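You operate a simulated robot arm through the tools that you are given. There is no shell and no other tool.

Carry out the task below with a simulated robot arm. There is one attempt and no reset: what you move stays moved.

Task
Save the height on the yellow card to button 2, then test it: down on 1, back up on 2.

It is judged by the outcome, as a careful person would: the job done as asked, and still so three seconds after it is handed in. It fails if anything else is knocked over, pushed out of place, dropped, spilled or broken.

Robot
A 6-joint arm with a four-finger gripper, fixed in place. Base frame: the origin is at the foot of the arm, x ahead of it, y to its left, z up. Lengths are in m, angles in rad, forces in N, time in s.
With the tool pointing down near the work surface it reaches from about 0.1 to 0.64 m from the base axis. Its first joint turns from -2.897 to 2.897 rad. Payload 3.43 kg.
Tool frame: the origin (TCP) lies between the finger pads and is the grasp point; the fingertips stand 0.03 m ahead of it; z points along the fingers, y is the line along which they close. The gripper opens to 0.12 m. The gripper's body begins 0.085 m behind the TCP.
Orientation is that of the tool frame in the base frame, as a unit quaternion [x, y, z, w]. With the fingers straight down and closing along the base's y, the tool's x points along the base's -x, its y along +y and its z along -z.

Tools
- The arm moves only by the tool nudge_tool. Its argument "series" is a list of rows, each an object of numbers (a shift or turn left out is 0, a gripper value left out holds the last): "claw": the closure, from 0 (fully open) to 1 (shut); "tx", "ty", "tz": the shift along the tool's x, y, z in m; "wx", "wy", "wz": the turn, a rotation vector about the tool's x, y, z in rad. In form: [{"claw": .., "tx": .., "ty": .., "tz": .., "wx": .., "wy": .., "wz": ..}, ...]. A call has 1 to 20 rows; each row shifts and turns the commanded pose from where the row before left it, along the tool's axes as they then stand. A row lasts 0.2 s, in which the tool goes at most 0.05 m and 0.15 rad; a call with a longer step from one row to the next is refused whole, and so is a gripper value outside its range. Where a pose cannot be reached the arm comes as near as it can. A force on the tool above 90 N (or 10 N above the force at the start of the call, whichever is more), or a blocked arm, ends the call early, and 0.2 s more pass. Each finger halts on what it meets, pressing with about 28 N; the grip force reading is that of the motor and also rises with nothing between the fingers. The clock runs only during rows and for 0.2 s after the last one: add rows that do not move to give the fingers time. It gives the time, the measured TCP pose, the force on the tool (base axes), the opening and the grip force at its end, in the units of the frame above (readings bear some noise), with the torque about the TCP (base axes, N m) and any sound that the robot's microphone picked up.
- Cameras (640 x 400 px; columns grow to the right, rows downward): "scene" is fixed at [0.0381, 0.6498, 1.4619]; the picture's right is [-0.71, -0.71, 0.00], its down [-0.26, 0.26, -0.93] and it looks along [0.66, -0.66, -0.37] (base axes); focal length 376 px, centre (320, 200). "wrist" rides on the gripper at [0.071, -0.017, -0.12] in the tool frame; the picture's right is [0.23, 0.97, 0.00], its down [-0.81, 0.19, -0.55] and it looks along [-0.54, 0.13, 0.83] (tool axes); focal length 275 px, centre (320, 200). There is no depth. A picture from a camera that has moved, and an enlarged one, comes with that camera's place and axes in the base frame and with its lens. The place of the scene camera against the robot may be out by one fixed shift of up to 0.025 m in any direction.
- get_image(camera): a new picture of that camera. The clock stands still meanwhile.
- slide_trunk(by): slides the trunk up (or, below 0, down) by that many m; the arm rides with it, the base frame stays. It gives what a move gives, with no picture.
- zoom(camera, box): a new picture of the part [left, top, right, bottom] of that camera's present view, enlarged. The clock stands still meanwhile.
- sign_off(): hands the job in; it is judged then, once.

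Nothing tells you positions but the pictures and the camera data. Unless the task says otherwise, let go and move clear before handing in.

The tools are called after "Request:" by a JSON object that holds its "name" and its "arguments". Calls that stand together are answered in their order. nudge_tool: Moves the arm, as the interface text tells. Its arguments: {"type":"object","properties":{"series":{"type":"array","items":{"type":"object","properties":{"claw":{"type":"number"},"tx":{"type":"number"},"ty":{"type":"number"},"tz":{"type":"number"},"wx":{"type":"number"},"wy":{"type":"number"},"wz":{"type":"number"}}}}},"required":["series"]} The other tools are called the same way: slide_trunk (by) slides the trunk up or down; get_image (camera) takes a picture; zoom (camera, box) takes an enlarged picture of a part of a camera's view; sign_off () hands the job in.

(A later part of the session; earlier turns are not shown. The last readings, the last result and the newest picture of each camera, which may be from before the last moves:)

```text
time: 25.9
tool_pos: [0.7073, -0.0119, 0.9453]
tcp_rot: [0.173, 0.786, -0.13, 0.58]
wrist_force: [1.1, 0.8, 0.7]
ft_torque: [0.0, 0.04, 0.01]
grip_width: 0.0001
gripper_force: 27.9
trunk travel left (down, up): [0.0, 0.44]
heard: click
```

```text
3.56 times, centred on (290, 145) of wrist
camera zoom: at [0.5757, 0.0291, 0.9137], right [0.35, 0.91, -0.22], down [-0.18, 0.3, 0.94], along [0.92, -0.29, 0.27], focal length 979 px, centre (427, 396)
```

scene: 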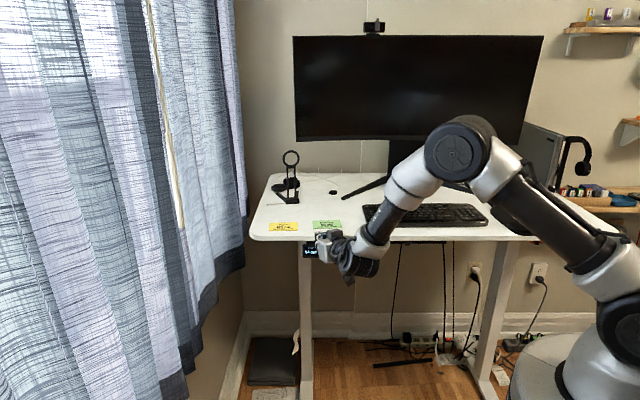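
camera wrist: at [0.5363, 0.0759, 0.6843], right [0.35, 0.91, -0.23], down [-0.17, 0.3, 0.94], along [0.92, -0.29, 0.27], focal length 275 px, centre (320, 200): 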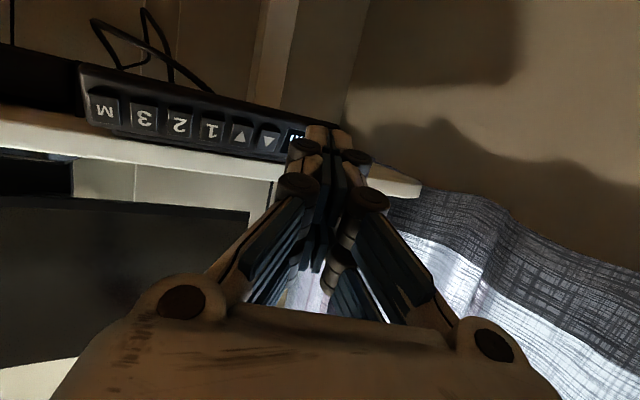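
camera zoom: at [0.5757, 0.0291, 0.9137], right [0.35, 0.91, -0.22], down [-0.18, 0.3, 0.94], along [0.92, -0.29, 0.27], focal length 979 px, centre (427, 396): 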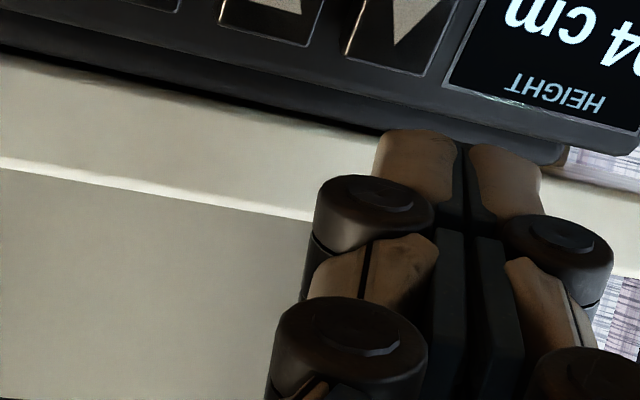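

The desk has stopped at 94 cm. The press was too shallow: the face leans back, so catching up released the button. I'll back off, drop to ▲ again and check alignment before pressing about 2 mm deeper.

Request:
{"name": "nudge_tool", "arguments": {"series": [{"claw": 1, "tx": 0.0056, "ty": 0.0067, "tz": -0.018}, {"tx": 0.0153, "tz": 0.0048}, {"tx": 0.0153, "tz": 0.0048}, {}]}}

Request:
{"name": "zoom", "arguments": {"camera": "wrist", "box": [200, 90, 380, 200]}}

Request:
{"name": "zoom", "arguments": {"camera": "scene", "box": [296, 230, 344, 260]}}

```text
time: 26.9
tool_pos: [0.6928, 0.0018, 0.9145]
tcp_rot: [0.174, 0.786, -0.131, 0.579]
wrist_force: [-1.0, 0.0, 0.0]
ft_torque: [-0.01, -0.01, 0.0]
grip_width: 0.0002
gripper_force: 28.3
trunk travel left (down, up): [0.0, 0.44]
```

```text
3.56 times, centred on (290, 145) of wrist
camera zoom: at [0.561, 0.0434, 0.8817], right [0.35, 0.91, -0.22], down [-0.18, 0.3, 0.94], along [0.92, -0.29, 0.27], focal length 979 px, centre (427, 396)
```

zoom: 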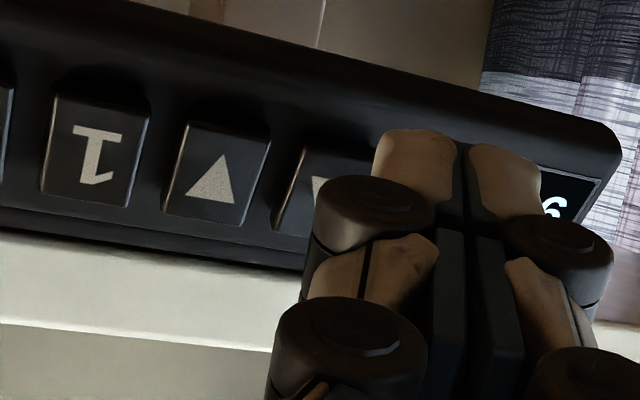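

```text
13.33 times, centred on (320, 245) of scene
camera zoom: at [0.0381, 0.6498, 1.4619], right [-0.71, -0.71, 0.0], down [-0.26, 0.26, -0.93], along [0.66, -0.66, -0.37], focal length 5008 px, centre (320, -400)
```

zoom: 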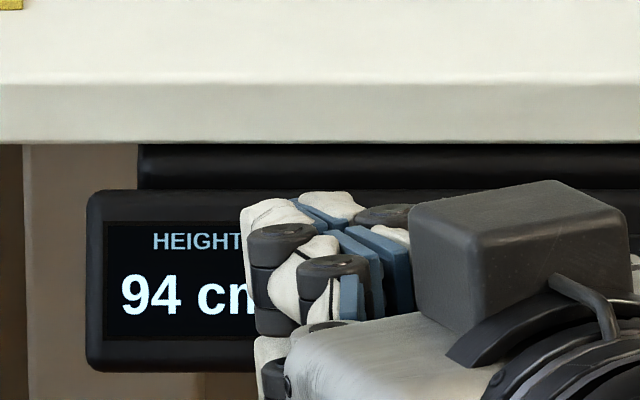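

The real rise so far is 19 cm, so the display matches the real height. I'll centre on ▲ and stop just short of contact before the next press.

Request:
{"name": "nudge_tool", "arguments": {"series": [{"claw": 1, "tx": -0.0003, "ty": -0.0034, "tz": 0.0081}, {"tx": -0.0003, "ty": -0.0034, "tz": 0.0081}, {}]}}

Request:
{"name": "zoom", "arguments": {"camera": "scene", "box": [296, 230, 344, 260]}}

```text
time: 27.7
tool_pos: [0.7038, -0.0102, 0.9104]
tcp_rot: [0.174, 0.786, -0.131, 0.579]
wrist_force: [0.0, -0.7, 0.3]
ft_torque: [0.0, 0.02, 0.0]
grip_width: 0.0001
gripper_force: 28.2
trunk travel left (down, up): [0.0, 0.44]
```

```text
13.33 times, centred on (320, 245) of scene
camera zoom: at [0.0381, 0.6498, 1.4619], right [-0.71, -0.71, 0.0], down [-0.26, 0.26, -0.93], along [0.66, -0.66, -0.37], focal length 5008 px, centre (320, -400)
```

zoom: 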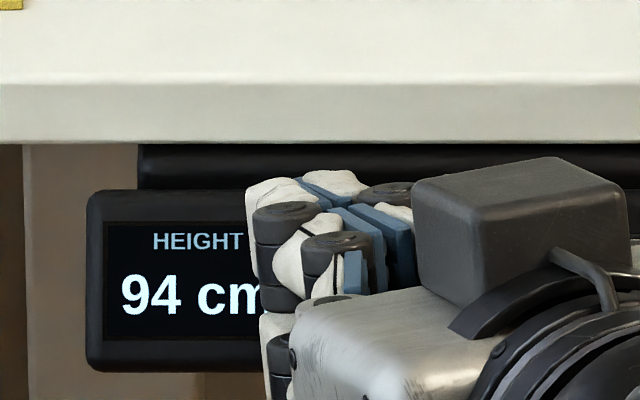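

I'm lined up about 4 mm short of the click point. Now I'll press ▲ 2 mm deeper than before and follow it up.

Request:
{"name": "nudge_tool", "arguments": {"series": [{"claw": 1, "tx": -0.00167, "ty": -0.002, "tz": 0.0054}, {}, {"tx": -0.00287, "tz": -0.0009}, {"tx": -0.00573, "tz": -0.00179}, {"tx": -0.00602, "tz": -0.00188}, {"tx": -0.00602, "tz": -0.00188}, {"tx": -0.00602, "tz": -0.00188}, {"tx": -0.00602, "tz": -0.00188}, {"tx": -0.00602, "tz": -0.00188}, {"tx": -0.00602, "tz": -0.00188}]}}

Request:
{"name": "zoom", "arguments": {"camera": "scene", "box": [296, 210, 344, 240]}}

Request:
{"name": "get_image", "arguments": {"camera": "scene"}}

```text
time: 29.9
tool_pos: [0.7073, -0.0151, 0.9632]
tcp_rot: [0.174, 0.784, -0.131, 0.582]
wrist_force: [-6.9, 5.0, 11.0]
ft_torque: [-0.09, 0.02, -0.04]
grip_width: 0.0
gripper_force: 28.1
trunk travel left (down, up): [0.0, 0.44]
heard: click
```

```text
13.33 times, centred on (320, 225) of scene
camera zoom: at [0.0381, 0.6498, 1.4619], right [-0.71, -0.71, 0.0], down [-0.26, 0.26, -0.93], along [0.66, -0.66, -0.37], focal length 5008 px, centre (320, -133)
```

zoom: 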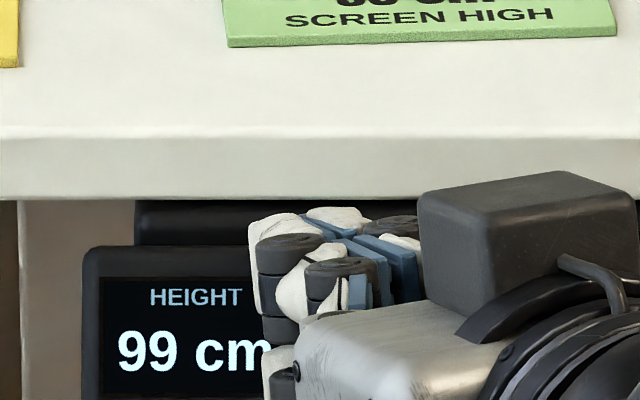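

```text
taken
```

scene: 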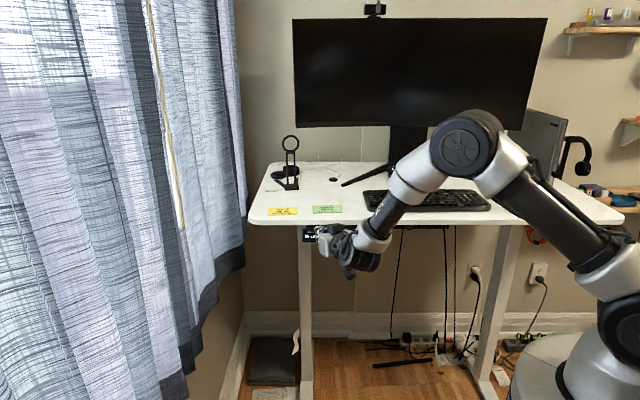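

It reads 99 cm and tracking is good. Time stands still between moves, so I'll check the desk's right end against the shelf before going higher.

Request:
{"name": "zoom", "arguments": {"camera": "scene", "box": [500, 90, 640, 260]}}

Request:
{"name": "zoom", "arguments": {"camera": "scene", "box": [230, 0, 560, 200]}}

```text
2.35 times, centred on (570, 175) of scene
camera zoom: at [0.0381, 0.6498, 1.4619], right [-0.71, -0.71, 0.0], down [-0.26, 0.26, -0.93], along [0.66, -0.66, -0.37], focal length 884 px, centre (-268, 259)
```

zoom: 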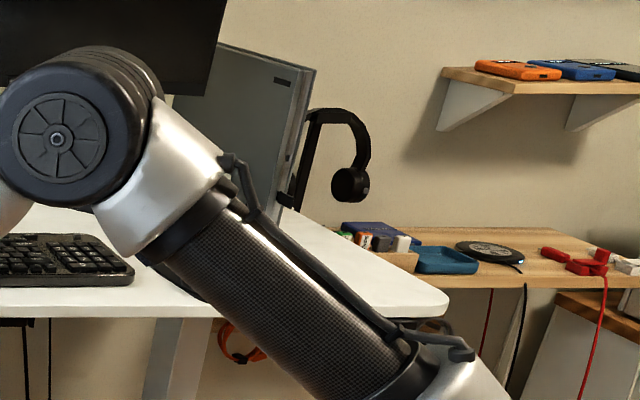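

```text
1.94 times, centred on (395, 100) of scene
camera zoom: at [0.0381, 0.6498, 1.4619], right [-0.71, -0.71, 0.0], down [-0.26, 0.26, -0.93], along [0.66, -0.66, -0.37], focal length 728 px, centre (174, 394)
```

zoom: 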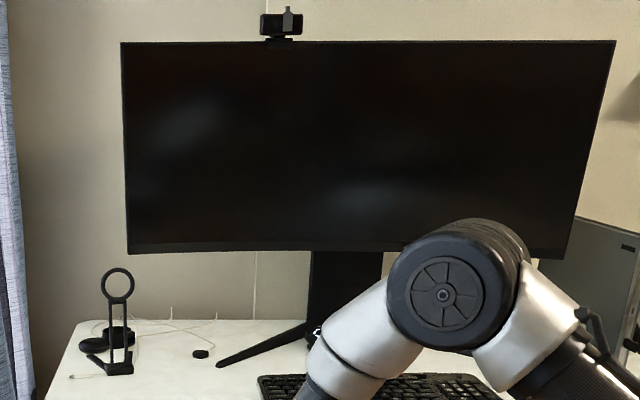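

Nothing is in the desk's way: the shelves and side table stand beyond its end. I'll carry on following upward for 10 more rows.

Request:
{"name": "nudge_tool", "arguments": {"series": [{"claw": 1, "tx": -0.0086, "tz": -0.0027}, {"tx": -0.00602, "tz": -0.00188}, {"tx": -0.00602, "tz": -0.00188}, {"tx": -0.00602, "tz": -0.00188}, {"tx": -0.00602, "tz": -0.00188}, {"tx": -0.00602, "tz": -0.00188}, {"tx": -0.00602, "tz": -0.00188}, {"tx": -0.00602, "tz": -0.00188}]}}

Request:
{"name": "zoom", "arguments": {"camera": "scene", "box": [296, 195, 344, 225]}}

```text
time: 31.7
tool_pos: [0.7063, -0.0145, 1.0149]
tcp_rot: [0.174, 0.783, -0.131, 0.583]
wrist_force: [-8.9, 6.5, 8.9]
ft_torque: [0.03, 0.17, -0.07]
grip_width: 0.0001
gripper_force: 28.4
trunk travel left (down, up): [0.0, 0.44]
```

```text
13.33 times, centred on (320, 210) of scene
camera zoom: at [0.0381, 0.6498, 1.4619], right [-0.71, -0.71, 0.0], down [-0.26, 0.26, -0.93], along [0.66, -0.66, -0.37], focal length 5008 px, centre (320, 67)
```

zoom: 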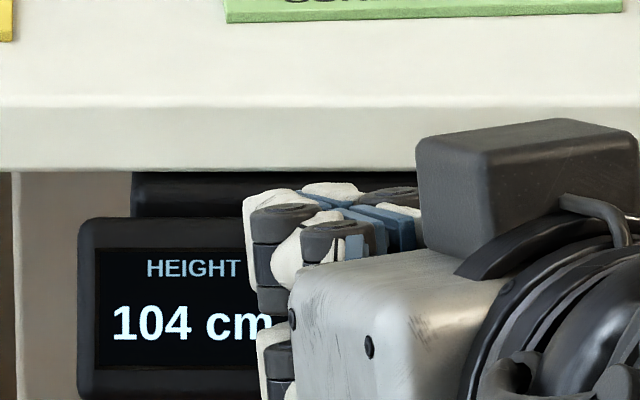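

It reads 104 cm. I'll follow for four more rows and release near 107, then finish with short taps.

Request:
{"name": "nudge_tool", "arguments": {"series": [{"claw": 1, "tx": -0.0086, "tz": -0.0027}, {"tx": -0.00602, "tz": -0.00188}, {"tx": -0.00602, "tz": -0.00188}, {"tx": -0.00602, "tz": -0.00188}, {"tx": 0.0022, "ty": 0.0027, "tz": -0.0072}, {}]}}

Request:
{"name": "zoom", "arguments": {"camera": "scene", "box": [296, 185, 344, 215]}}

Request:
{"name": "zoom", "arguments": {"camera": "wrist", "box": [200, 90, 380, 200]}}

```text
time: 33.1
tool_pos: [0.7026, -0.0094, 1.0392]
tcp_rot: [0.175, 0.786, -0.132, 0.578]
wrist_force: [-0.8, -0.5, 1.0]
ft_torque: [0.0, -0.03, -0.01]
grip_width: 0.0
gripper_force: 28.5
trunk travel left (down, up): [0.0, 0.44]
```

```text
13.33 times, centred on (320, 200) of scene
camera zoom: at [0.0381, 0.6498, 1.4619], right [-0.71, -0.71, 0.0], down [-0.26, 0.26, -0.93], along [0.66, -0.66, -0.37], focal length 5008 px, centre (320, 200)
```

zoom: 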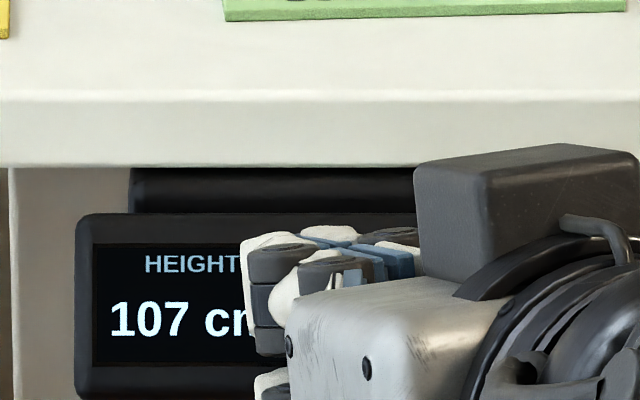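

```text
3.56 times, centred on (290, 145) of wrist
camera zoom: at [0.5708, 0.0331, 1.006], right [0.35, 0.91, -0.22], down [-0.18, 0.3, 0.94], along [0.92, -0.29, 0.27], focal length 979 px, centre (427, 396)
```

zoom: 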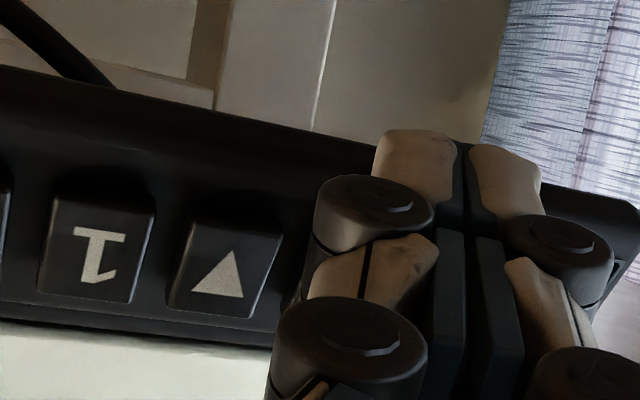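

It stopped at 107 cm. I'll raise the finger to the centre of ▲ again, then give a short tap.

Request:
{"name": "nudge_tool", "arguments": {"series": [{"claw": 1, "tx": -0.0105, "tz": -0.0033}, {}]}}

Request:
{"name": "zoom", "arguments": {"camera": "scene", "box": [296, 185, 344, 215]}}

Request:
{"name": "zoom", "arguments": {"camera": "wrist", "box": [200, 90, 380, 200]}}

```text
time: 33.7
tool_pos: [0.7007, -0.0087, 1.0492]
tcp_rot: [0.173, 0.786, -0.13, 0.579]
wrist_force: [-0.4, -0.6, 0.3]
ft_torque: [0.04, -0.01, 0.02]
grip_width: 0.0
gripper_force: 28.2
trunk travel left (down, up): [0.0, 0.44]
```

```text
13.33 times, centred on (320, 200) of scene
camera zoom: at [0.0381, 0.6498, 1.4619], right [-0.71, -0.71, 0.0], down [-0.26, 0.26, -0.93], along [0.66, -0.66, -0.37], focal length 5008 px, centre (320, 200)
```

zoom: 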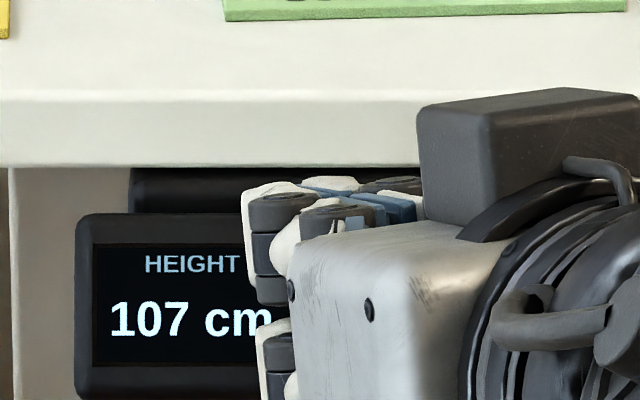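

```text
3.56 times, centred on (290, 145) of wrist
camera zoom: at [0.5703, 0.033, 1.0172], right [0.35, 0.91, -0.22], down [-0.18, 0.3, 0.94], along [0.92, -0.29, 0.27], focal length 979 px, centre (427, 396)
```

zoom: 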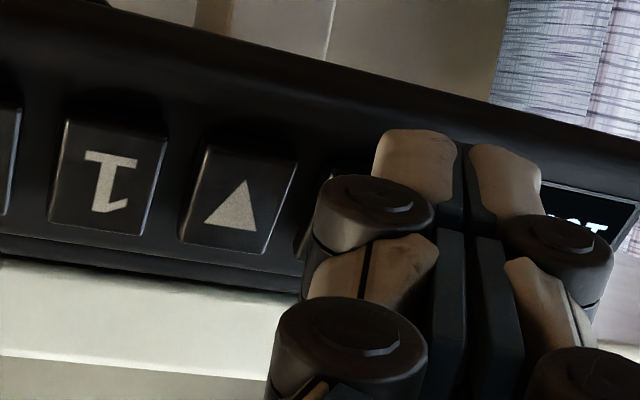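

The desk is steady at 107 cm, about 107.3 by my estimate, and the finger is level with ▲. I'll give a quick tap of ▲.

Request:
{"name": "nudge_tool", "arguments": {"series": [{"claw": 1, "tx": -0.0014, "ty": -0.0017, "tz": 0.0045}, {"tx": -0.0011, "ty": -0.0013, "tz": 0.0036}, {"tx": 0.0025, "ty": 0.003, "tz": -0.0081}, {}]}}

Request:
{"name": "zoom", "arguments": {"camera": "scene", "box": [296, 185, 344, 215]}}

```text
time: 34.7
tool_pos: [0.7005, -0.0095, 1.0497]
tcp_rot: [0.174, 0.786, -0.131, 0.579]
wrist_force: [0.1, 0.4, -0.4]
ft_torque: [-0.01, -0.01, -0.01]
grip_width: 0.0
gripper_force: 28.5
trunk travel left (down, up): [0.0, 0.44]
heard: click
```

```text
13.33 times, centred on (320, 200) of scene
camera zoom: at [0.0381, 0.6498, 1.4619], right [-0.71, -0.71, 0.0], down [-0.26, 0.26, -0.93], along [0.66, -0.66, -0.37], focal length 5008 px, centre (320, 200)
```

zoom: 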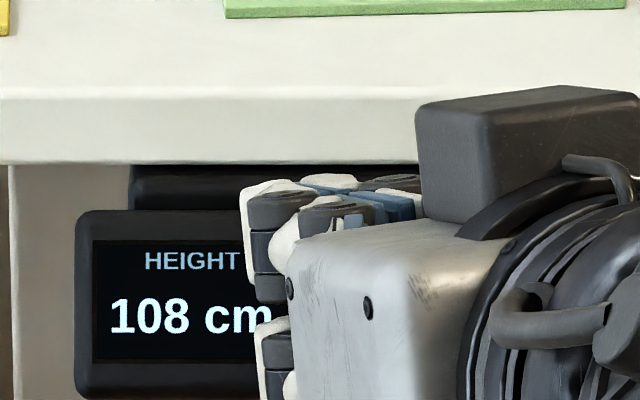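

That tap moved it only about 0.8 mm and it now reads 108, so it is barely past the 107.5 rounding point. I'll add one slightly longer tap to sit nearer 108.0.

Request:
{"name": "nudge_tool", "arguments": {"series": [{"claw": 1, "tx": -0.0014, "ty": -0.0017, "tz": 0.0045}, {"tx": -0.0011, "ty": -0.0013, "tz": 0.0036}, {"tx": -0.0019, "tz": -0.0006}, {"tx": 0.0025, "ty": 0.003, "tz": -0.0081}, {}]}}

Request:
{"name": "zoom", "arguments": {"camera": "scene", "box": [296, 185, 344, 215]}}

```text
time: 35.9
tool_pos: [0.7007, -0.0081, 1.052]
tcp_rot: [0.173, 0.786, -0.13, 0.579]
wrist_force: [-0.3, -0.4, 0.1]
ft_torque: [-0.01, 0.0, -0.02]
grip_width: 0.0
gripper_force: 28.2
trunk travel left (down, up): [0.0, 0.44]
heard: click
```

```text
13.33 times, centred on (320, 200) of scene
camera zoom: at [0.0381, 0.6498, 1.4619], right [-0.71, -0.71, 0.0], down [-0.26, 0.26, -0.93], along [0.66, -0.66, -0.37], focal length 5008 px, centre (320, 200)
```

zoom: 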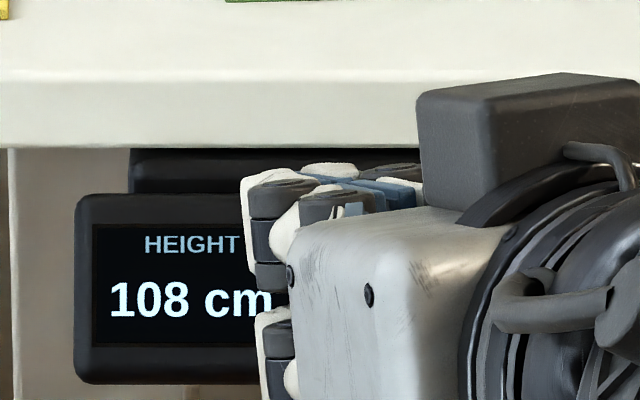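

The desk is now at about 108.0 cm. I'll back off 2 cm and slide along to face M, then check alignment.

Request:
{"name": "nudge_tool", "arguments": {"series": [{"claw": 1, "tx": 0.0056, "ty": 0.0067, "tz": -0.018}, {"tx": 0.00275, "ty": -0.0233, "tz": -0.0079}, {"tx": 0.00275, "ty": -0.0233, "tz": -0.0079}, {"tx": 0.00275, "ty": -0.0233, "tz": -0.0079}, {"tx": 0.00275, "ty": -0.0233, "tz": -0.0079}, {}]}}

Request:
{"name": "zoom", "arguments": {"camera": "scene", "box": [296, 180, 376, 230]}}

Request:
{"name": "zoom", "arguments": {"camera": "wrist", "box": [200, 90, 380, 200]}}

Request:
{"name": "get_image", "arguments": {"camera": "scene"}}

```text
time: 37.3
tool_pos: [0.6156, -0.0662, 1.0514]
tcp_rot: [0.174, 0.785, -0.131, 0.579]
wrist_force: [-0.1, 0.1, 0.1]
ft_torque: [-0.03, 0.02, 0.0]
grip_width: 0.0
gripper_force: 28.4
trunk travel left (down, up): [0.0, 0.44]
```

```text
8.00 times, centred on (336, 205) of scene
camera zoom: at [0.0381, 0.6498, 1.4619], right [-0.71, -0.71, 0.0], down [-0.26, 0.26, -0.93], along [0.66, -0.66, -0.37], focal length 3005 px, centre (192, 160)
```

zoom: 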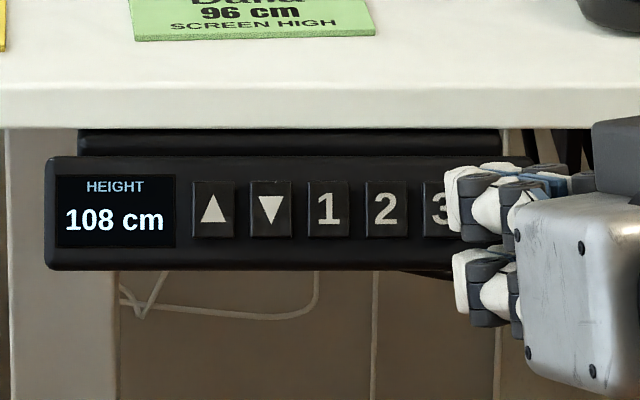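

```text
3.56 times, centred on (290, 145) of wrist
camera zoom: at [0.485, -0.0236, 1.0191], right [0.35, 0.91, -0.22], down [-0.18, 0.3, 0.94], along [0.92, -0.29, 0.27], focal length 979 px, centre (427, 396)
```

zoom: 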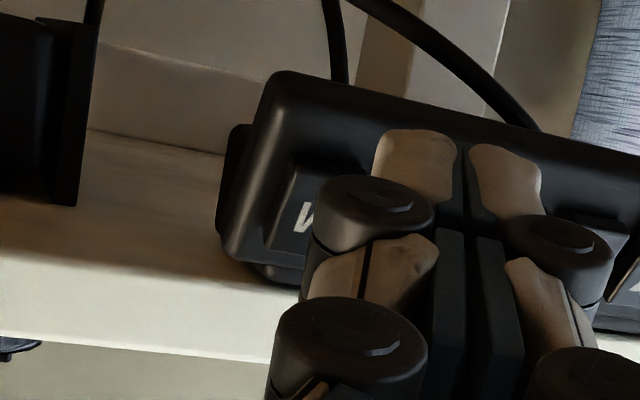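

```text
taken
```

scene: 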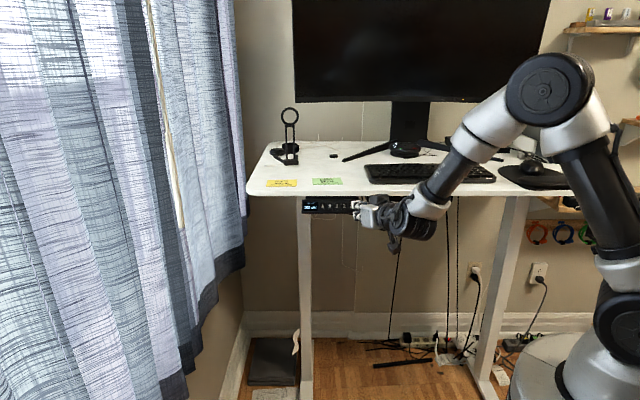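

The display holds at 108 cm, and the leading tip is about in line with M. I'll press M, back off 1 cm and look at the display; the clock stands still while I look.

Request:
{"name": "nudge_tool", "arguments": {"series": [{"claw": 1, "tx": -0.0038, "ty": -0.0025, "tz": 0.0123}, {"tx": -0.0028, "ty": -0.0034, "tz": 0.009}, {"tx": -0.0017, "ty": -0.002, "tz": 0.0054}, {}, {"tx": 0.0028, "ty": 0.0034, "tz": -0.009}]}}

Request:
{"name": "zoom", "arguments": {"camera": "scene", "box": [296, 180, 376, 230]}}

Request:
{"name": "zoom", "arguments": {"camera": "wrist", "box": [200, 90, 380, 200]}}

```text
time: 38.5
tool_pos: [0.6321, -0.0775, 1.0516]
tcp_rot: [0.174, 0.785, -0.131, 0.579]
wrist_force: [0.6, -0.7, -0.2]
ft_torque: [-0.03, -0.03, 0.0]
grip_width: 0.0
gripper_force: 28.1
trunk travel left (down, up): [0.0, 0.44]
heard: click
```

```text
8.00 times, centred on (336, 205) of scene
camera zoom: at [0.0381, 0.6498, 1.4619], right [-0.71, -0.71, 0.0], down [-0.26, 0.26, -0.93], along [0.66, -0.66, -0.37], focal length 3005 px, centre (192, 160)
```

zoom: 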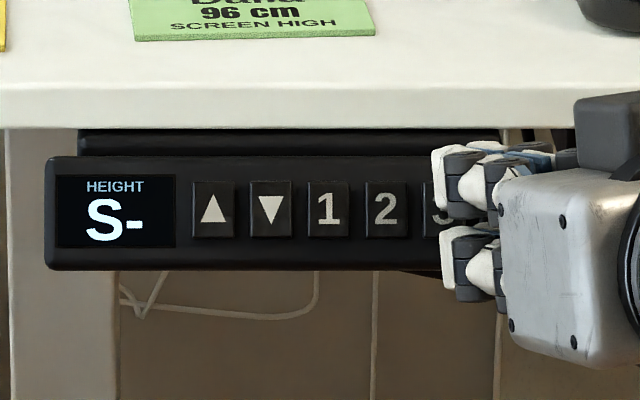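

```text
3.56 times, centred on (290, 145) of wrist
camera zoom: at [0.5008, -0.0351, 1.0189], right [0.35, 0.91, -0.22], down [-0.18, 0.3, 0.94], along [0.92, -0.29, 0.27], focal length 979 px, centre (427, 396)
```

zoom: 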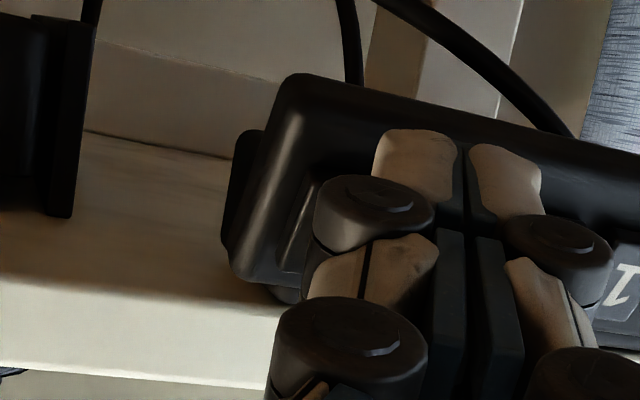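

The display shows "S-", so it is in save mode. Now I'll move two buttons over to 2 and press it.

Request:
{"name": "nudge_tool", "arguments": {"series": [{"claw": 1, "tx": -0.0021, "ty": 0.018, "tz": 0.0061}, {"tx": -0.0021, "ty": 0.018, "tz": 0.0061}, {"tx": -0.00264, "ty": -0.0032, "tz": 0.00855}, {}, {"tx": 0.0028, "ty": 0.0034, "tz": -0.009}]}}

Request:
{"name": "zoom", "arguments": {"camera": "scene", "box": [296, 180, 376, 230]}}

Request:
{"name": "zoom", "arguments": {"camera": "wrist", "box": [200, 90, 380, 200]}}

```text
time: 39.7
tool_pos: [0.6586, -0.0497, 1.0516]
tcp_rot: [0.174, 0.786, -0.13, 0.579]
wrist_force: [-0.8, 0.6, 0.5]
ft_torque: [0.01, 0.01, -0.04]
grip_width: 0.0
gripper_force: 33.4
trunk travel left (down, up): [0.0, 0.44]
heard: click
```

```text
8.00 times, centred on (336, 205) of scene
camera zoom: at [0.0381, 0.6498, 1.4619], right [-0.71, -0.71, 0.0], down [-0.26, 0.26, -0.93], along [0.66, -0.66, -0.37], focal length 3005 px, centre (192, 160)
```

zoom: 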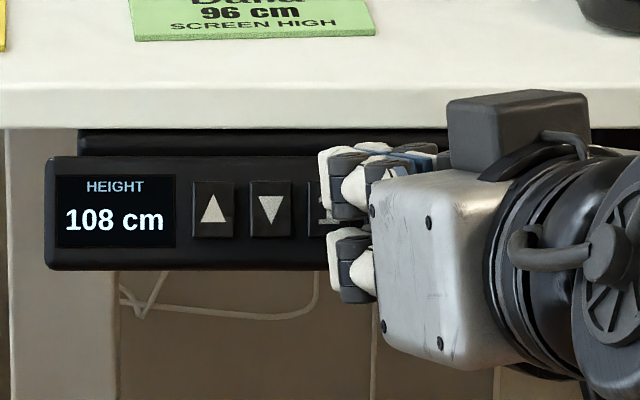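

```text
3.56 times, centred on (290, 145) of wrist
camera zoom: at [0.5276, -0.0077, 1.0188], right [0.35, 0.91, -0.22], down [-0.18, 0.3, 0.94], along [0.92, -0.29, 0.27], focal length 979 px, centre (427, 396)
```

zoom: 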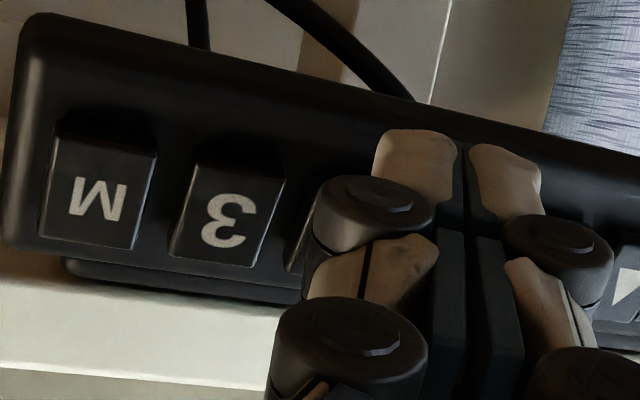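

"S-" has cleared and it shows 108 cm again after the click, and the wrist view places the tip at 2. Now the test: move one button over, press 1 and back off.

Request:
{"name": "nudge_tool", "arguments": {"series": [{"claw": 1, "tx": -0.0022, "ty": 0.0186, "tz": 0.0063}, {"tx": -0.0028, "ty": -0.0034, "tz": 0.0092}, {}, {"tx": 0.0056, "ty": 0.0067, "tz": -0.018}]}}

Request:
{"name": "zoom", "arguments": {"camera": "scene", "box": [296, 180, 376, 230]}}

Request:
{"name": "zoom", "arguments": {"camera": "wrist", "box": [200, 90, 380, 200]}}

```text
time: 40.7
tool_pos: [0.6658, -0.0274, 1.0498]
tcp_rot: [0.173, 0.786, -0.131, 0.579]
wrist_force: [-0.5, -0.3, -1.0]
ft_torque: [-0.01, 0.01, -0.02]
grip_width: 0.0
gripper_force: 33.1
trunk travel left (down, up): [0.0, 0.44]
heard: click
```

```text
8.00 times, centred on (336, 205) of scene
camera zoom: at [0.0381, 0.6498, 1.4619], right [-0.71, -0.71, 0.0], down [-0.26, 0.26, -0.93], along [0.66, -0.66, -0.37], focal length 3005 px, centre (192, 160)
```

zoom: 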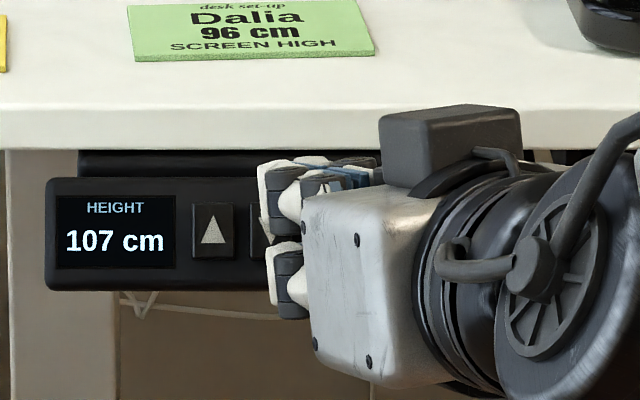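

```text
3.56 times, centred on (290, 145) of wrist
camera zoom: at [0.5352, 0.0142, 1.0178], right [0.35, 0.91, -0.22], down [-0.18, 0.3, 0.94], along [0.92, -0.29, 0.27], focal length 979 px, centre (427, 396)
```

zoom: 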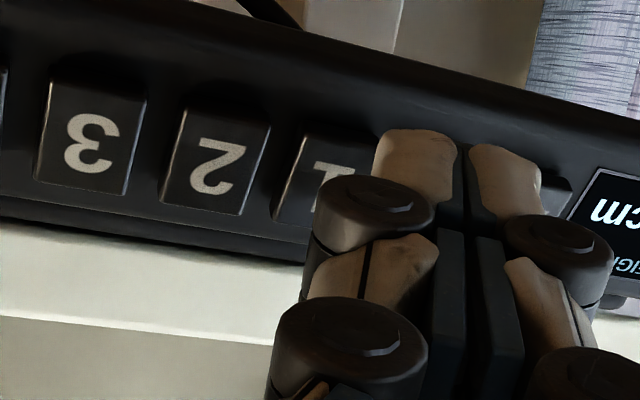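

The desk is moving down on 1. I'll back well clear of the panel and wait.

Request:
{"name": "nudge_tool", "arguments": {"series": [{"claw": 1, "tx": 0.0084, "ty": 0.0101, "tz": -0.027}, {"tx": 0.0084, "ty": 0.0101, "tz": -0.027}, {}, {}, {}]}}

Request:
{"name": "get_image", "arguments": {"camera": "scene"}}

```text
time: 41.9
tool_pos: [0.6218, 0.013, 1.0511]
tcp_rot: [0.174, 0.785, -0.131, 0.58]
wrist_force: [-0.9, -0.1, -0.4]
ft_torque: [0.0, -0.03, -0.01]
grip_width: 0.0
gripper_force: 33.4
trunk travel left (down, up): [0.0, 0.44]
```

```text
taken
```

scene: 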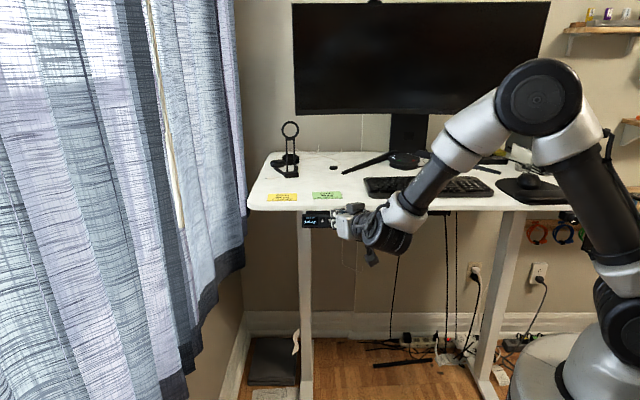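

It is still going down and clear of the arm. I'll wait for it to finish.

Request:
{"name": "nudge_tool", "arguments": {"series": [{"claw": 1}, {}, {}, {}, {}, {}, {}, {}, {}, {}, {}, {}, {}, {}, {}, {}, {}, {}, {}, {}]}}

Request:
{"name": "get_image", "arguments": {"camera": "scene"}}

```text
time: 46.1
tool_pos: [0.6218, 0.0118, 1.0515]
tcp_rot: [0.174, 0.785, -0.131, 0.579]
wrist_force: [0.6, -0.5, 0.2]
ft_torque: [-0.02, 0.02, 0.04]
grip_width: 0.0001
gripper_force: 33.8
trunk travel left (down, up): [0.0, 0.44]
```

```text
taken
```

scene: 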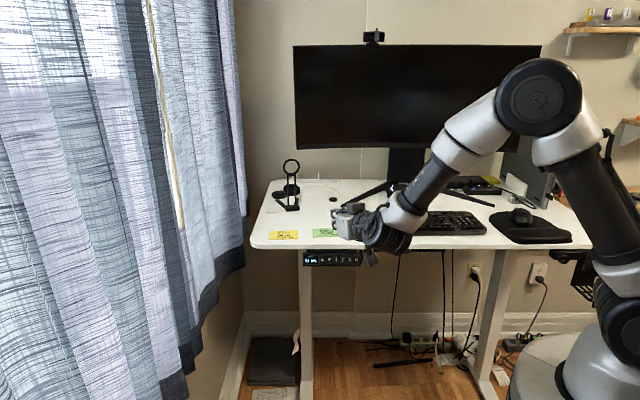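

It's around 91 cm and still falling. I'll keep waiting.

Request:
{"name": "nudge_tool", "arguments": {"series": [{"claw": 1}, {}, {}, {}, {}, {}, {}, {}, {}, {}, {}, {}, {}, {}, {}, {}, {}, {}, {}, {}]}}

Request:
{"name": "zoom", "arguments": {"camera": "scene", "box": [290, 260, 386, 320]}}

```text
time: 50.3
tool_pos: [0.6221, 0.0121, 1.0503]
tcp_rot: [0.174, 0.785, -0.131, 0.579]
wrist_force: [-0.2, 0.5, -0.3]
ft_torque: [0.0, 0.0, 0.0]
grip_width: 0.0
gripper_force: 33.6
trunk travel left (down, up): [0.0, 0.44]
```

```text
6.67 times, centred on (338, 290) of scene
camera zoom: at [0.0381, 0.6498, 1.4619], right [-0.71, -0.71, 0.0], down [-0.26, 0.26, -0.93], along [0.66, -0.66, -0.37], focal length 2504 px, centre (200, -400)
```

zoom: 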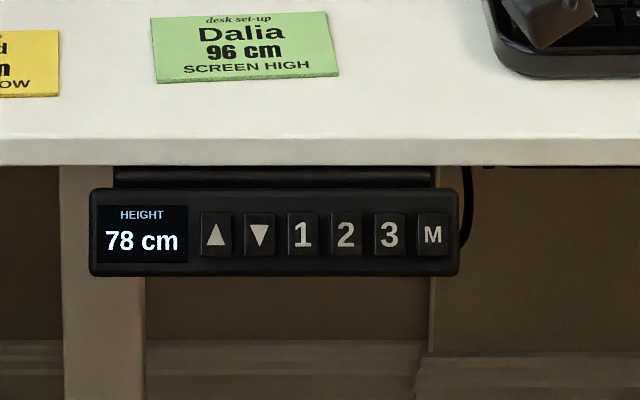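

It's at 78 cm and still falling, so I'll wait a bit more.

Request:
{"name": "nudge_tool", "arguments": {"series": [{"claw": 1}, {}, {}, {}, {}, {}, {}, {}, {}, {}]}}

Request:
{"name": "zoom", "arguments": {"camera": "scene", "box": [290, 275, 386, 335]}}

Request:
{"name": "nudge_tool", "arguments": {"series": [{"claw": 1}, {}, {}, {}, {}]}}

Request:
{"name": "zoom", "arguments": {"camera": "scene", "box": [290, 275, 386, 335]}}

```text
time: 52.5
tool_pos: [0.623, 0.0124, 1.0512]
tcp_rot: [0.175, 0.785, -0.132, 0.58]
wrist_force: [-0.6, 1.2, 0.3]
ft_torque: [-0.01, 0.0, 0.0]
grip_width: 0.0001
gripper_force: 33.4
trunk travel left (down, up): [0.0, 0.44]
```

```text
6.67 times, centred on (338, 305) of scene
camera zoom: at [0.0381, 0.6498, 1.4619], right [-0.71, -0.71, 0.0], down [-0.26, 0.26, -0.93], along [0.66, -0.66, -0.37], focal length 2504 px, centre (200, -500)
```

zoom: 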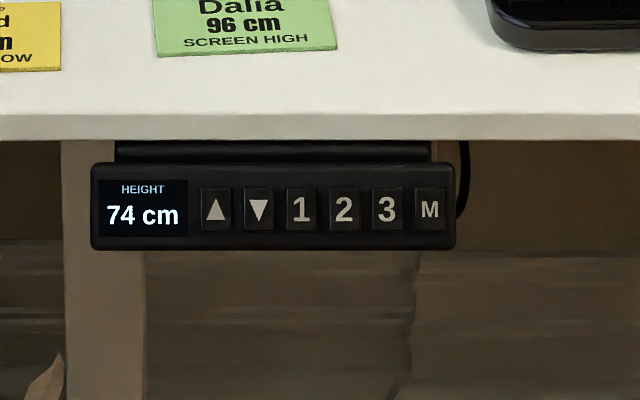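

```text
time: 53.7
tool_pos: [0.6235, 0.0124, 1.0526]
tcp_rot: [0.175, 0.785, -0.132, 0.579]
wrist_force: [0.5, 0.1, -0.1]
ft_torque: [0.0, 0.01, 0.02]
grip_width: 0.0
gripper_force: 33.1
trunk travel left (down, up): [0.0, 0.44]
```

```text
6.67 times, centred on (338, 305) of scene
camera zoom: at [0.0381, 0.6498, 1.4619], right [-0.71, -0.71, 0.0], down [-0.26, 0.26, -0.93], along [0.66, -0.66, -0.37], focal length 2504 px, centre (200, -500)
```

zoom: 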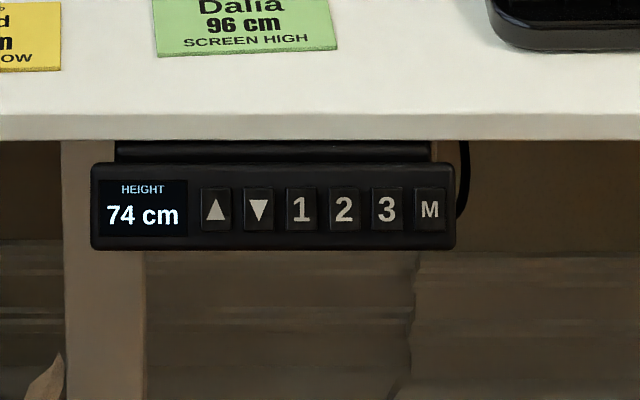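

Button 1 brought the desk down to 74 cm and it has stopped there. Now I'll lower the arm in front of the panel, in stages at about 10 cm standoff, lined up with 2.

Request:
{"name": "nudge_tool", "arguments": {"series": [{"claw": 1, "tx": 0.0021, "ty": -0.0182, "tz": -0.0062}, {"tx": 0.0403, "tz": 0.0126}, {"tx": 0.0403, "tz": 0.0126}, {"tx": 0.0403, "tz": 0.0126}, {"tx": 0.0403, "tz": 0.0126}, {}]}}

Request:
{"name": "get_image", "arguments": {"camera": "scene"}}

```text
time: 55.1
tool_pos: [0.6189, 0.0045, 0.8906]
tcp_rot: [0.173, 0.786, -0.135, 0.578]
wrist_force: [-0.2, -0.6, 0.1]
ft_torque: [0.03, -0.02, 0.01]
grip_width: 0.0001
gripper_force: 33.4
out of reach, approached as far as the arm can: row 5
trunk travel left (down, up): [0.0, 0.44]
```

```text
taken
```

scene: 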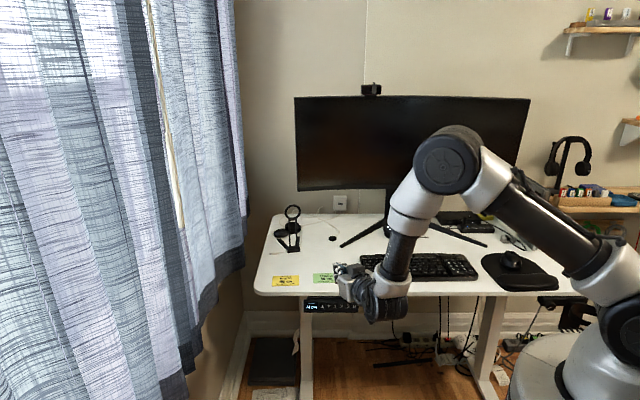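

At this tilt the lower poses are at the edge of reach. I'll pitch the tool down another 0.3 rad, which raises the wrist and still presents the fingertip edge to the button, then check reach.

Request:
{"name": "nudge_tool", "arguments": {"series": [{"claw": 1, "wy": 0.15}, {"wy": 0.15}, {}]}}

Request:
{"name": "nudge_tool", "arguments": {"series": [{"claw": 1, "tx": 0.0331, "tz": 0.0225}, {"tx": 0.0331, "tz": 0.0225}, {}]}}

Request:
{"name": "get_image", "arguments": {"camera": "wrist"}}

```text
time: 55.9
tool_pos: [0.6201, 0.0038, 0.8896]
tcp_rot: [0.191, 0.864, -0.103, 0.455]
wrist_force: [-0.9, -1.0, -0.6]
ft_torque: [0.01, -0.02, -0.03]
grip_width: 0.0
gripper_force: 33.3
trunk travel left (down, up): [0.0, 0.44]
```

```text
time: 56.7
tool_pos: [0.6186, 0.0021, 0.8087]
tcp_rot: [0.192, 0.863, -0.104, 0.456]
wrist_force: [-0.2, 0.3, 0.3]
ft_torque: [0.0, 0.04, -0.01]
grip_width: 0.0
gripper_force: 33.6
trunk travel left (down, up): [0.0, 0.44]
```

```text
taken
camera wrist: at [0.4857, 0.0466, 0.817], right [0.3, 0.94, -0.19], down [0.08, 0.18, 0.98], along [0.95, -0.31, -0.03], focal length 275 px, centre (320, 200)
```

wrist: 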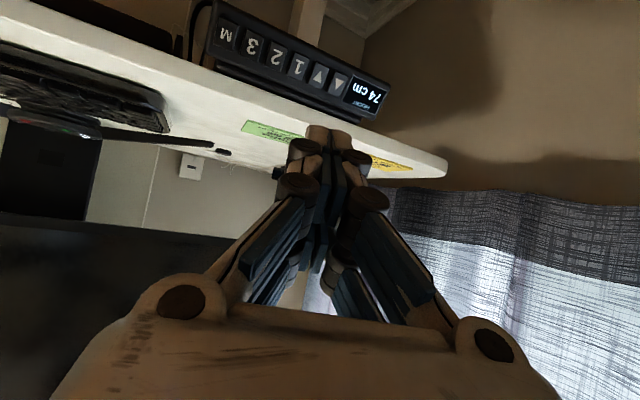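

Reachable now with the extra pitch. I'll go down to the standoff in front of 2.

Request:
{"name": "nudge_tool", "arguments": {"series": [{"claw": 1, "tx": 0.0189, "ty": -0.0077, "tz": 0.0287}, {"tx": 0.0189, "ty": -0.0077, "tz": 0.0287}, {"tx": 0.0188, "ty": -0.0076, "tz": 0.0288}, {}]}}

Request:
{"name": "zoom", "arguments": {"camera": "wrist", "box": [180, 60, 380, 185]}}

Request:
{"name": "zoom", "arguments": {"camera": "scene", "box": [296, 285, 376, 335]}}

```text
time: 57.7
tool_pos: [0.6478, -0.0344, 0.7122]
tcp_rot: [0.191, 0.864, -0.106, 0.454]
wrist_force: [0.5, 1.4, 0.7]
ft_torque: [0.04, 0.04, 0.03]
grip_width: 0.0001
gripper_force: 33.4
trunk travel left (down, up): [0.0, 0.44]
```

```text
3.20 times, centred on (280, 122) of wrist
camera zoom: at [0.5128, 0.01, 0.722], right [0.3, 0.93, -0.2], down [0.09, 0.18, 0.98], along [0.95, -0.31, -0.03], focal length 881 px, centre (448, 448)
```

zoom: 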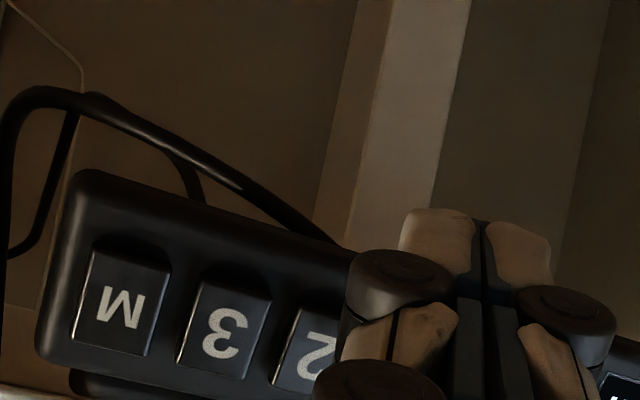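

```text
8.00 times, centred on (336, 310) of scene
camera zoom: at [0.0381, 0.6498, 1.4619], right [-0.71, -0.71, 0.0], down [-0.26, 0.26, -0.93], along [0.66, -0.66, -0.37], focal length 3005 px, centre (192, -680)
```

zoom: 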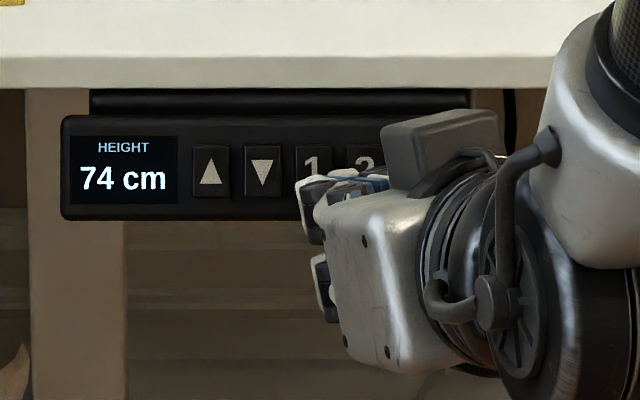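

I'm in front of 2, about 2 cm away. I'll close most of the gap and confirm the alignment before pressing.

Request:
{"name": "nudge_tool", "arguments": {"series": [{"claw": 1, "tx": -0.0055, "ty": -0.0079, "tz": 0.0082}, {"tx": -0.0037, "ty": -0.0024, "tz": 0.0055}, {}]}}

Request:
{"name": "zoom", "arguments": {"camera": "wrist", "box": [180, 60, 380, 185]}}

Request:
{"name": "zoom", "arguments": {"camera": "scene", "box": [296, 285, 376, 335]}}

```text
time: 58.5
tool_pos: [0.655, -0.0502, 0.7139]
tcp_rot: [0.191, 0.864, -0.103, 0.455]
wrist_force: [-0.6, -0.4, -1.0]
ft_torque: [0.02, -0.02, 0.0]
grip_width: 0.0
gripper_force: 33.3
trunk travel left (down, up): [0.0, 0.44]
```

```text
3.20 times, centred on (280, 122) of wrist
camera zoom: at [0.5213, -0.0069, 0.7224], right [0.29, 0.94, -0.2], down [0.09, 0.18, 0.98], along [0.95, -0.31, -0.03], focal length 881 px, centre (448, 448)
```

zoom: 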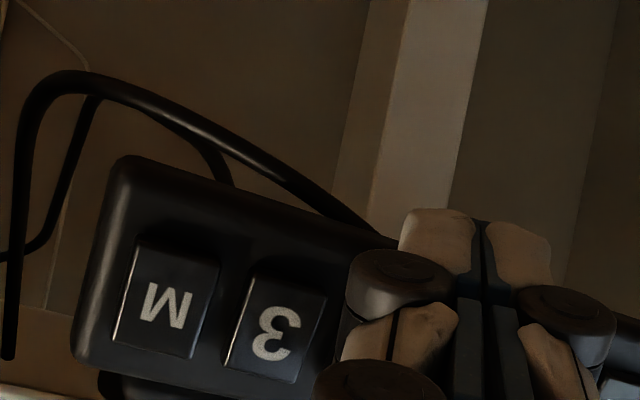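

```text
8.00 times, centred on (336, 310) of scene
camera zoom: at [0.0381, 0.6498, 1.4619], right [-0.71, -0.71, 0.0], down [-0.26, 0.26, -0.93], along [0.66, -0.66, -0.37], focal length 3005 px, centre (192, -680)
```

zoom: 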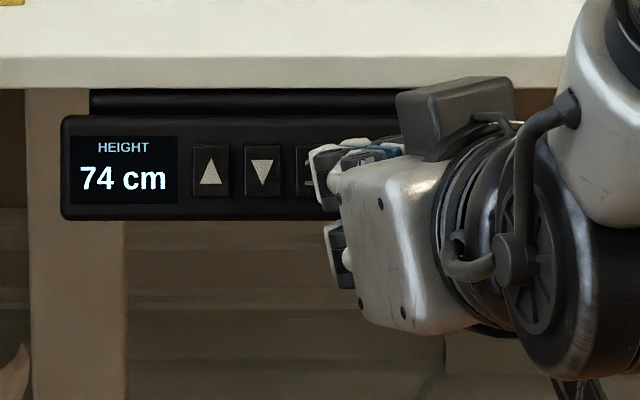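

The tip is lined up with 2, and the display still reads 74 cm. Now I'll press 2 and back off straight away.

Request:
{"name": "nudge_tool", "arguments": {"series": [{"claw": 1, "tx": -0.0029, "ty": -0.0003, "tz": 0.0043}, {"tx": -0.0021, "ty": -0.0014, "tz": 0.0031}, {"tx": -0.0016, "ty": -0.001, "tz": 0.0023}, {}, {"tx": 0.0132, "ty": 0.0085, "tz": -0.0195}]}}

Request:
{"name": "zoom", "arguments": {"camera": "scene", "box": [296, 285, 376, 335]}}

```text
time: 59.7
tool_pos: [0.6485, -0.0404, 0.7136]
tcp_rot: [0.191, 0.864, -0.107, 0.454]
wrist_force: [0.9, -0.6, 0.1]
ft_torque: [-0.02, -0.01, 0.02]
grip_width: 0.0
gripper_force: 33.3
trunk travel left (down, up): [0.0, 0.44]
heard: click
```

```text
8.00 times, centred on (336, 310) of scene
camera zoom: at [0.0381, 0.6498, 1.4619], right [-0.71, -0.71, 0.0], down [-0.26, 0.26, -0.93], along [0.66, -0.66, -0.37], focal length 3005 px, centre (192, -680)
```

zoom: 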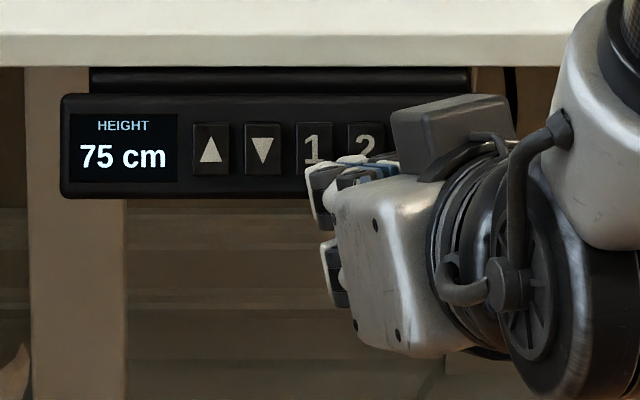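

The desk is rising on 2. I'll back off further and wait for it to stop.

Request:
{"name": "nudge_tool", "arguments": {"series": [{"claw": 1, "tx": 0.0106, "ty": 0.0068, "tz": -0.0156}, {"tx": 0.0106, "ty": 0.0068, "tz": -0.0156}, {}, {}, {}, {}, {}, {}, {}, {}]}}

Request:
{"name": "get_image", "arguments": {"camera": "scene"}}

```text
time: 61.9
tool_pos: [0.6353, -0.0083, 0.7167]
tcp_rot: [0.19, 0.864, -0.108, 0.453]
wrist_force: [-0.2, -0.4, -0.4]
ft_torque: [-0.02, 0.03, -0.01]
grip_width: 0.0
gripper_force: 33.2
out of reach, approached as far as the arm can: row 1, 2
trunk travel left (down, up): [0.0, 0.44]
```

```text
taken
```

scene: 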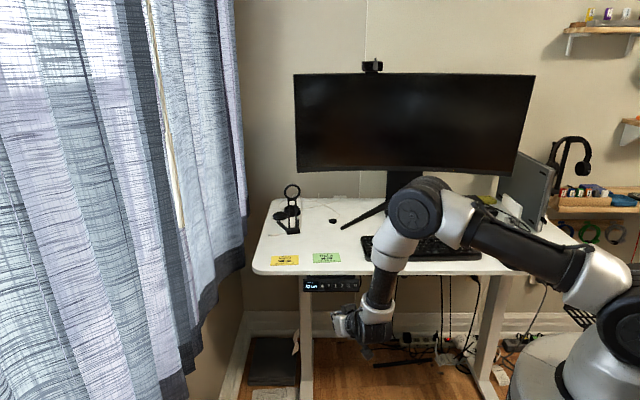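

It's rising past the arm with plenty of clearance. I'll wait.

Request:
{"name": "nudge_tool", "arguments": {"series": [{"claw": 1}, {}, {}, {}, {}, {}, {}, {}, {}, {}, {}, {}, {}, {}, {}, {}, {}, {}, {}, {}]}}

Request:
{"name": "get_image", "arguments": {"camera": "scene"}}

Request:
{"name": "nudge_tool", "arguments": {"series": [{"claw": 1}, {}, {}, {}, {}, {}, {}, {}, {}, {}, {}, {}, {}, {}, {}, {}, {}, {}, {}, {}]}}

Request:
{"name": "zoom", "arguments": {"camera": "scene", "box": [296, 180, 376, 230]}}

```text
time: 66.1
tool_pos: [0.6344, -0.0079, 0.7182]
tcp_rot: [0.19, 0.864, -0.108, 0.453]
wrist_force: [-0.1, -0.6, -0.3]
ft_torque: [-0.01, 0.01, 0.01]
grip_width: 0.0002
gripper_force: 33.4
trunk travel left (down, up): [0.0, 0.44]
```

```text
taken
```

scene: 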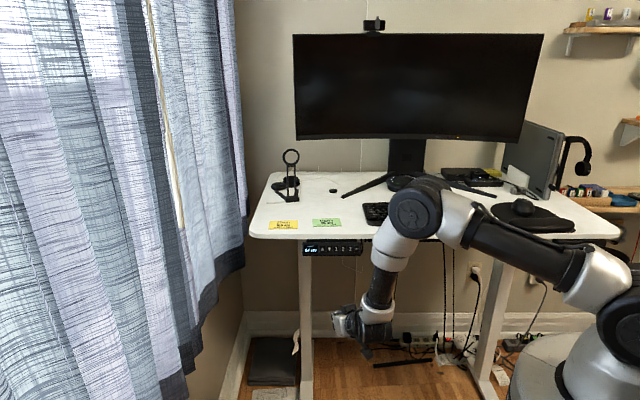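

```text
time: 70.3
tool_pos: [0.6342, -0.0078, 0.7183]
tcp_rot: [0.19, 0.864, -0.107, 0.454]
wrist_force: [0.0, 1.2, -0.3]
ft_torque: [0.0, 0.0, -0.02]
grip_width: 0.0
gripper_force: 33.7
trunk travel left (down, up): [0.0, 0.44]
```

```text
8.00 times, centred on (336, 205) of scene
camera zoom: at [0.0381, 0.6498, 1.4619], right [-0.71, -0.71, 0.0], down [-0.26, 0.26, -0.93], along [0.66, -0.66, -0.37], focal length 3005 px, centre (192, 160)
```

zoom: 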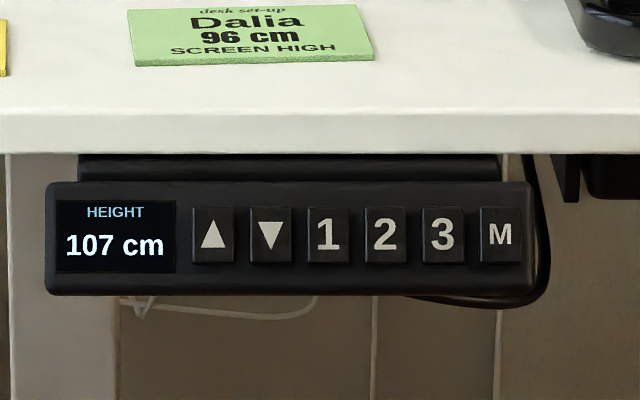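

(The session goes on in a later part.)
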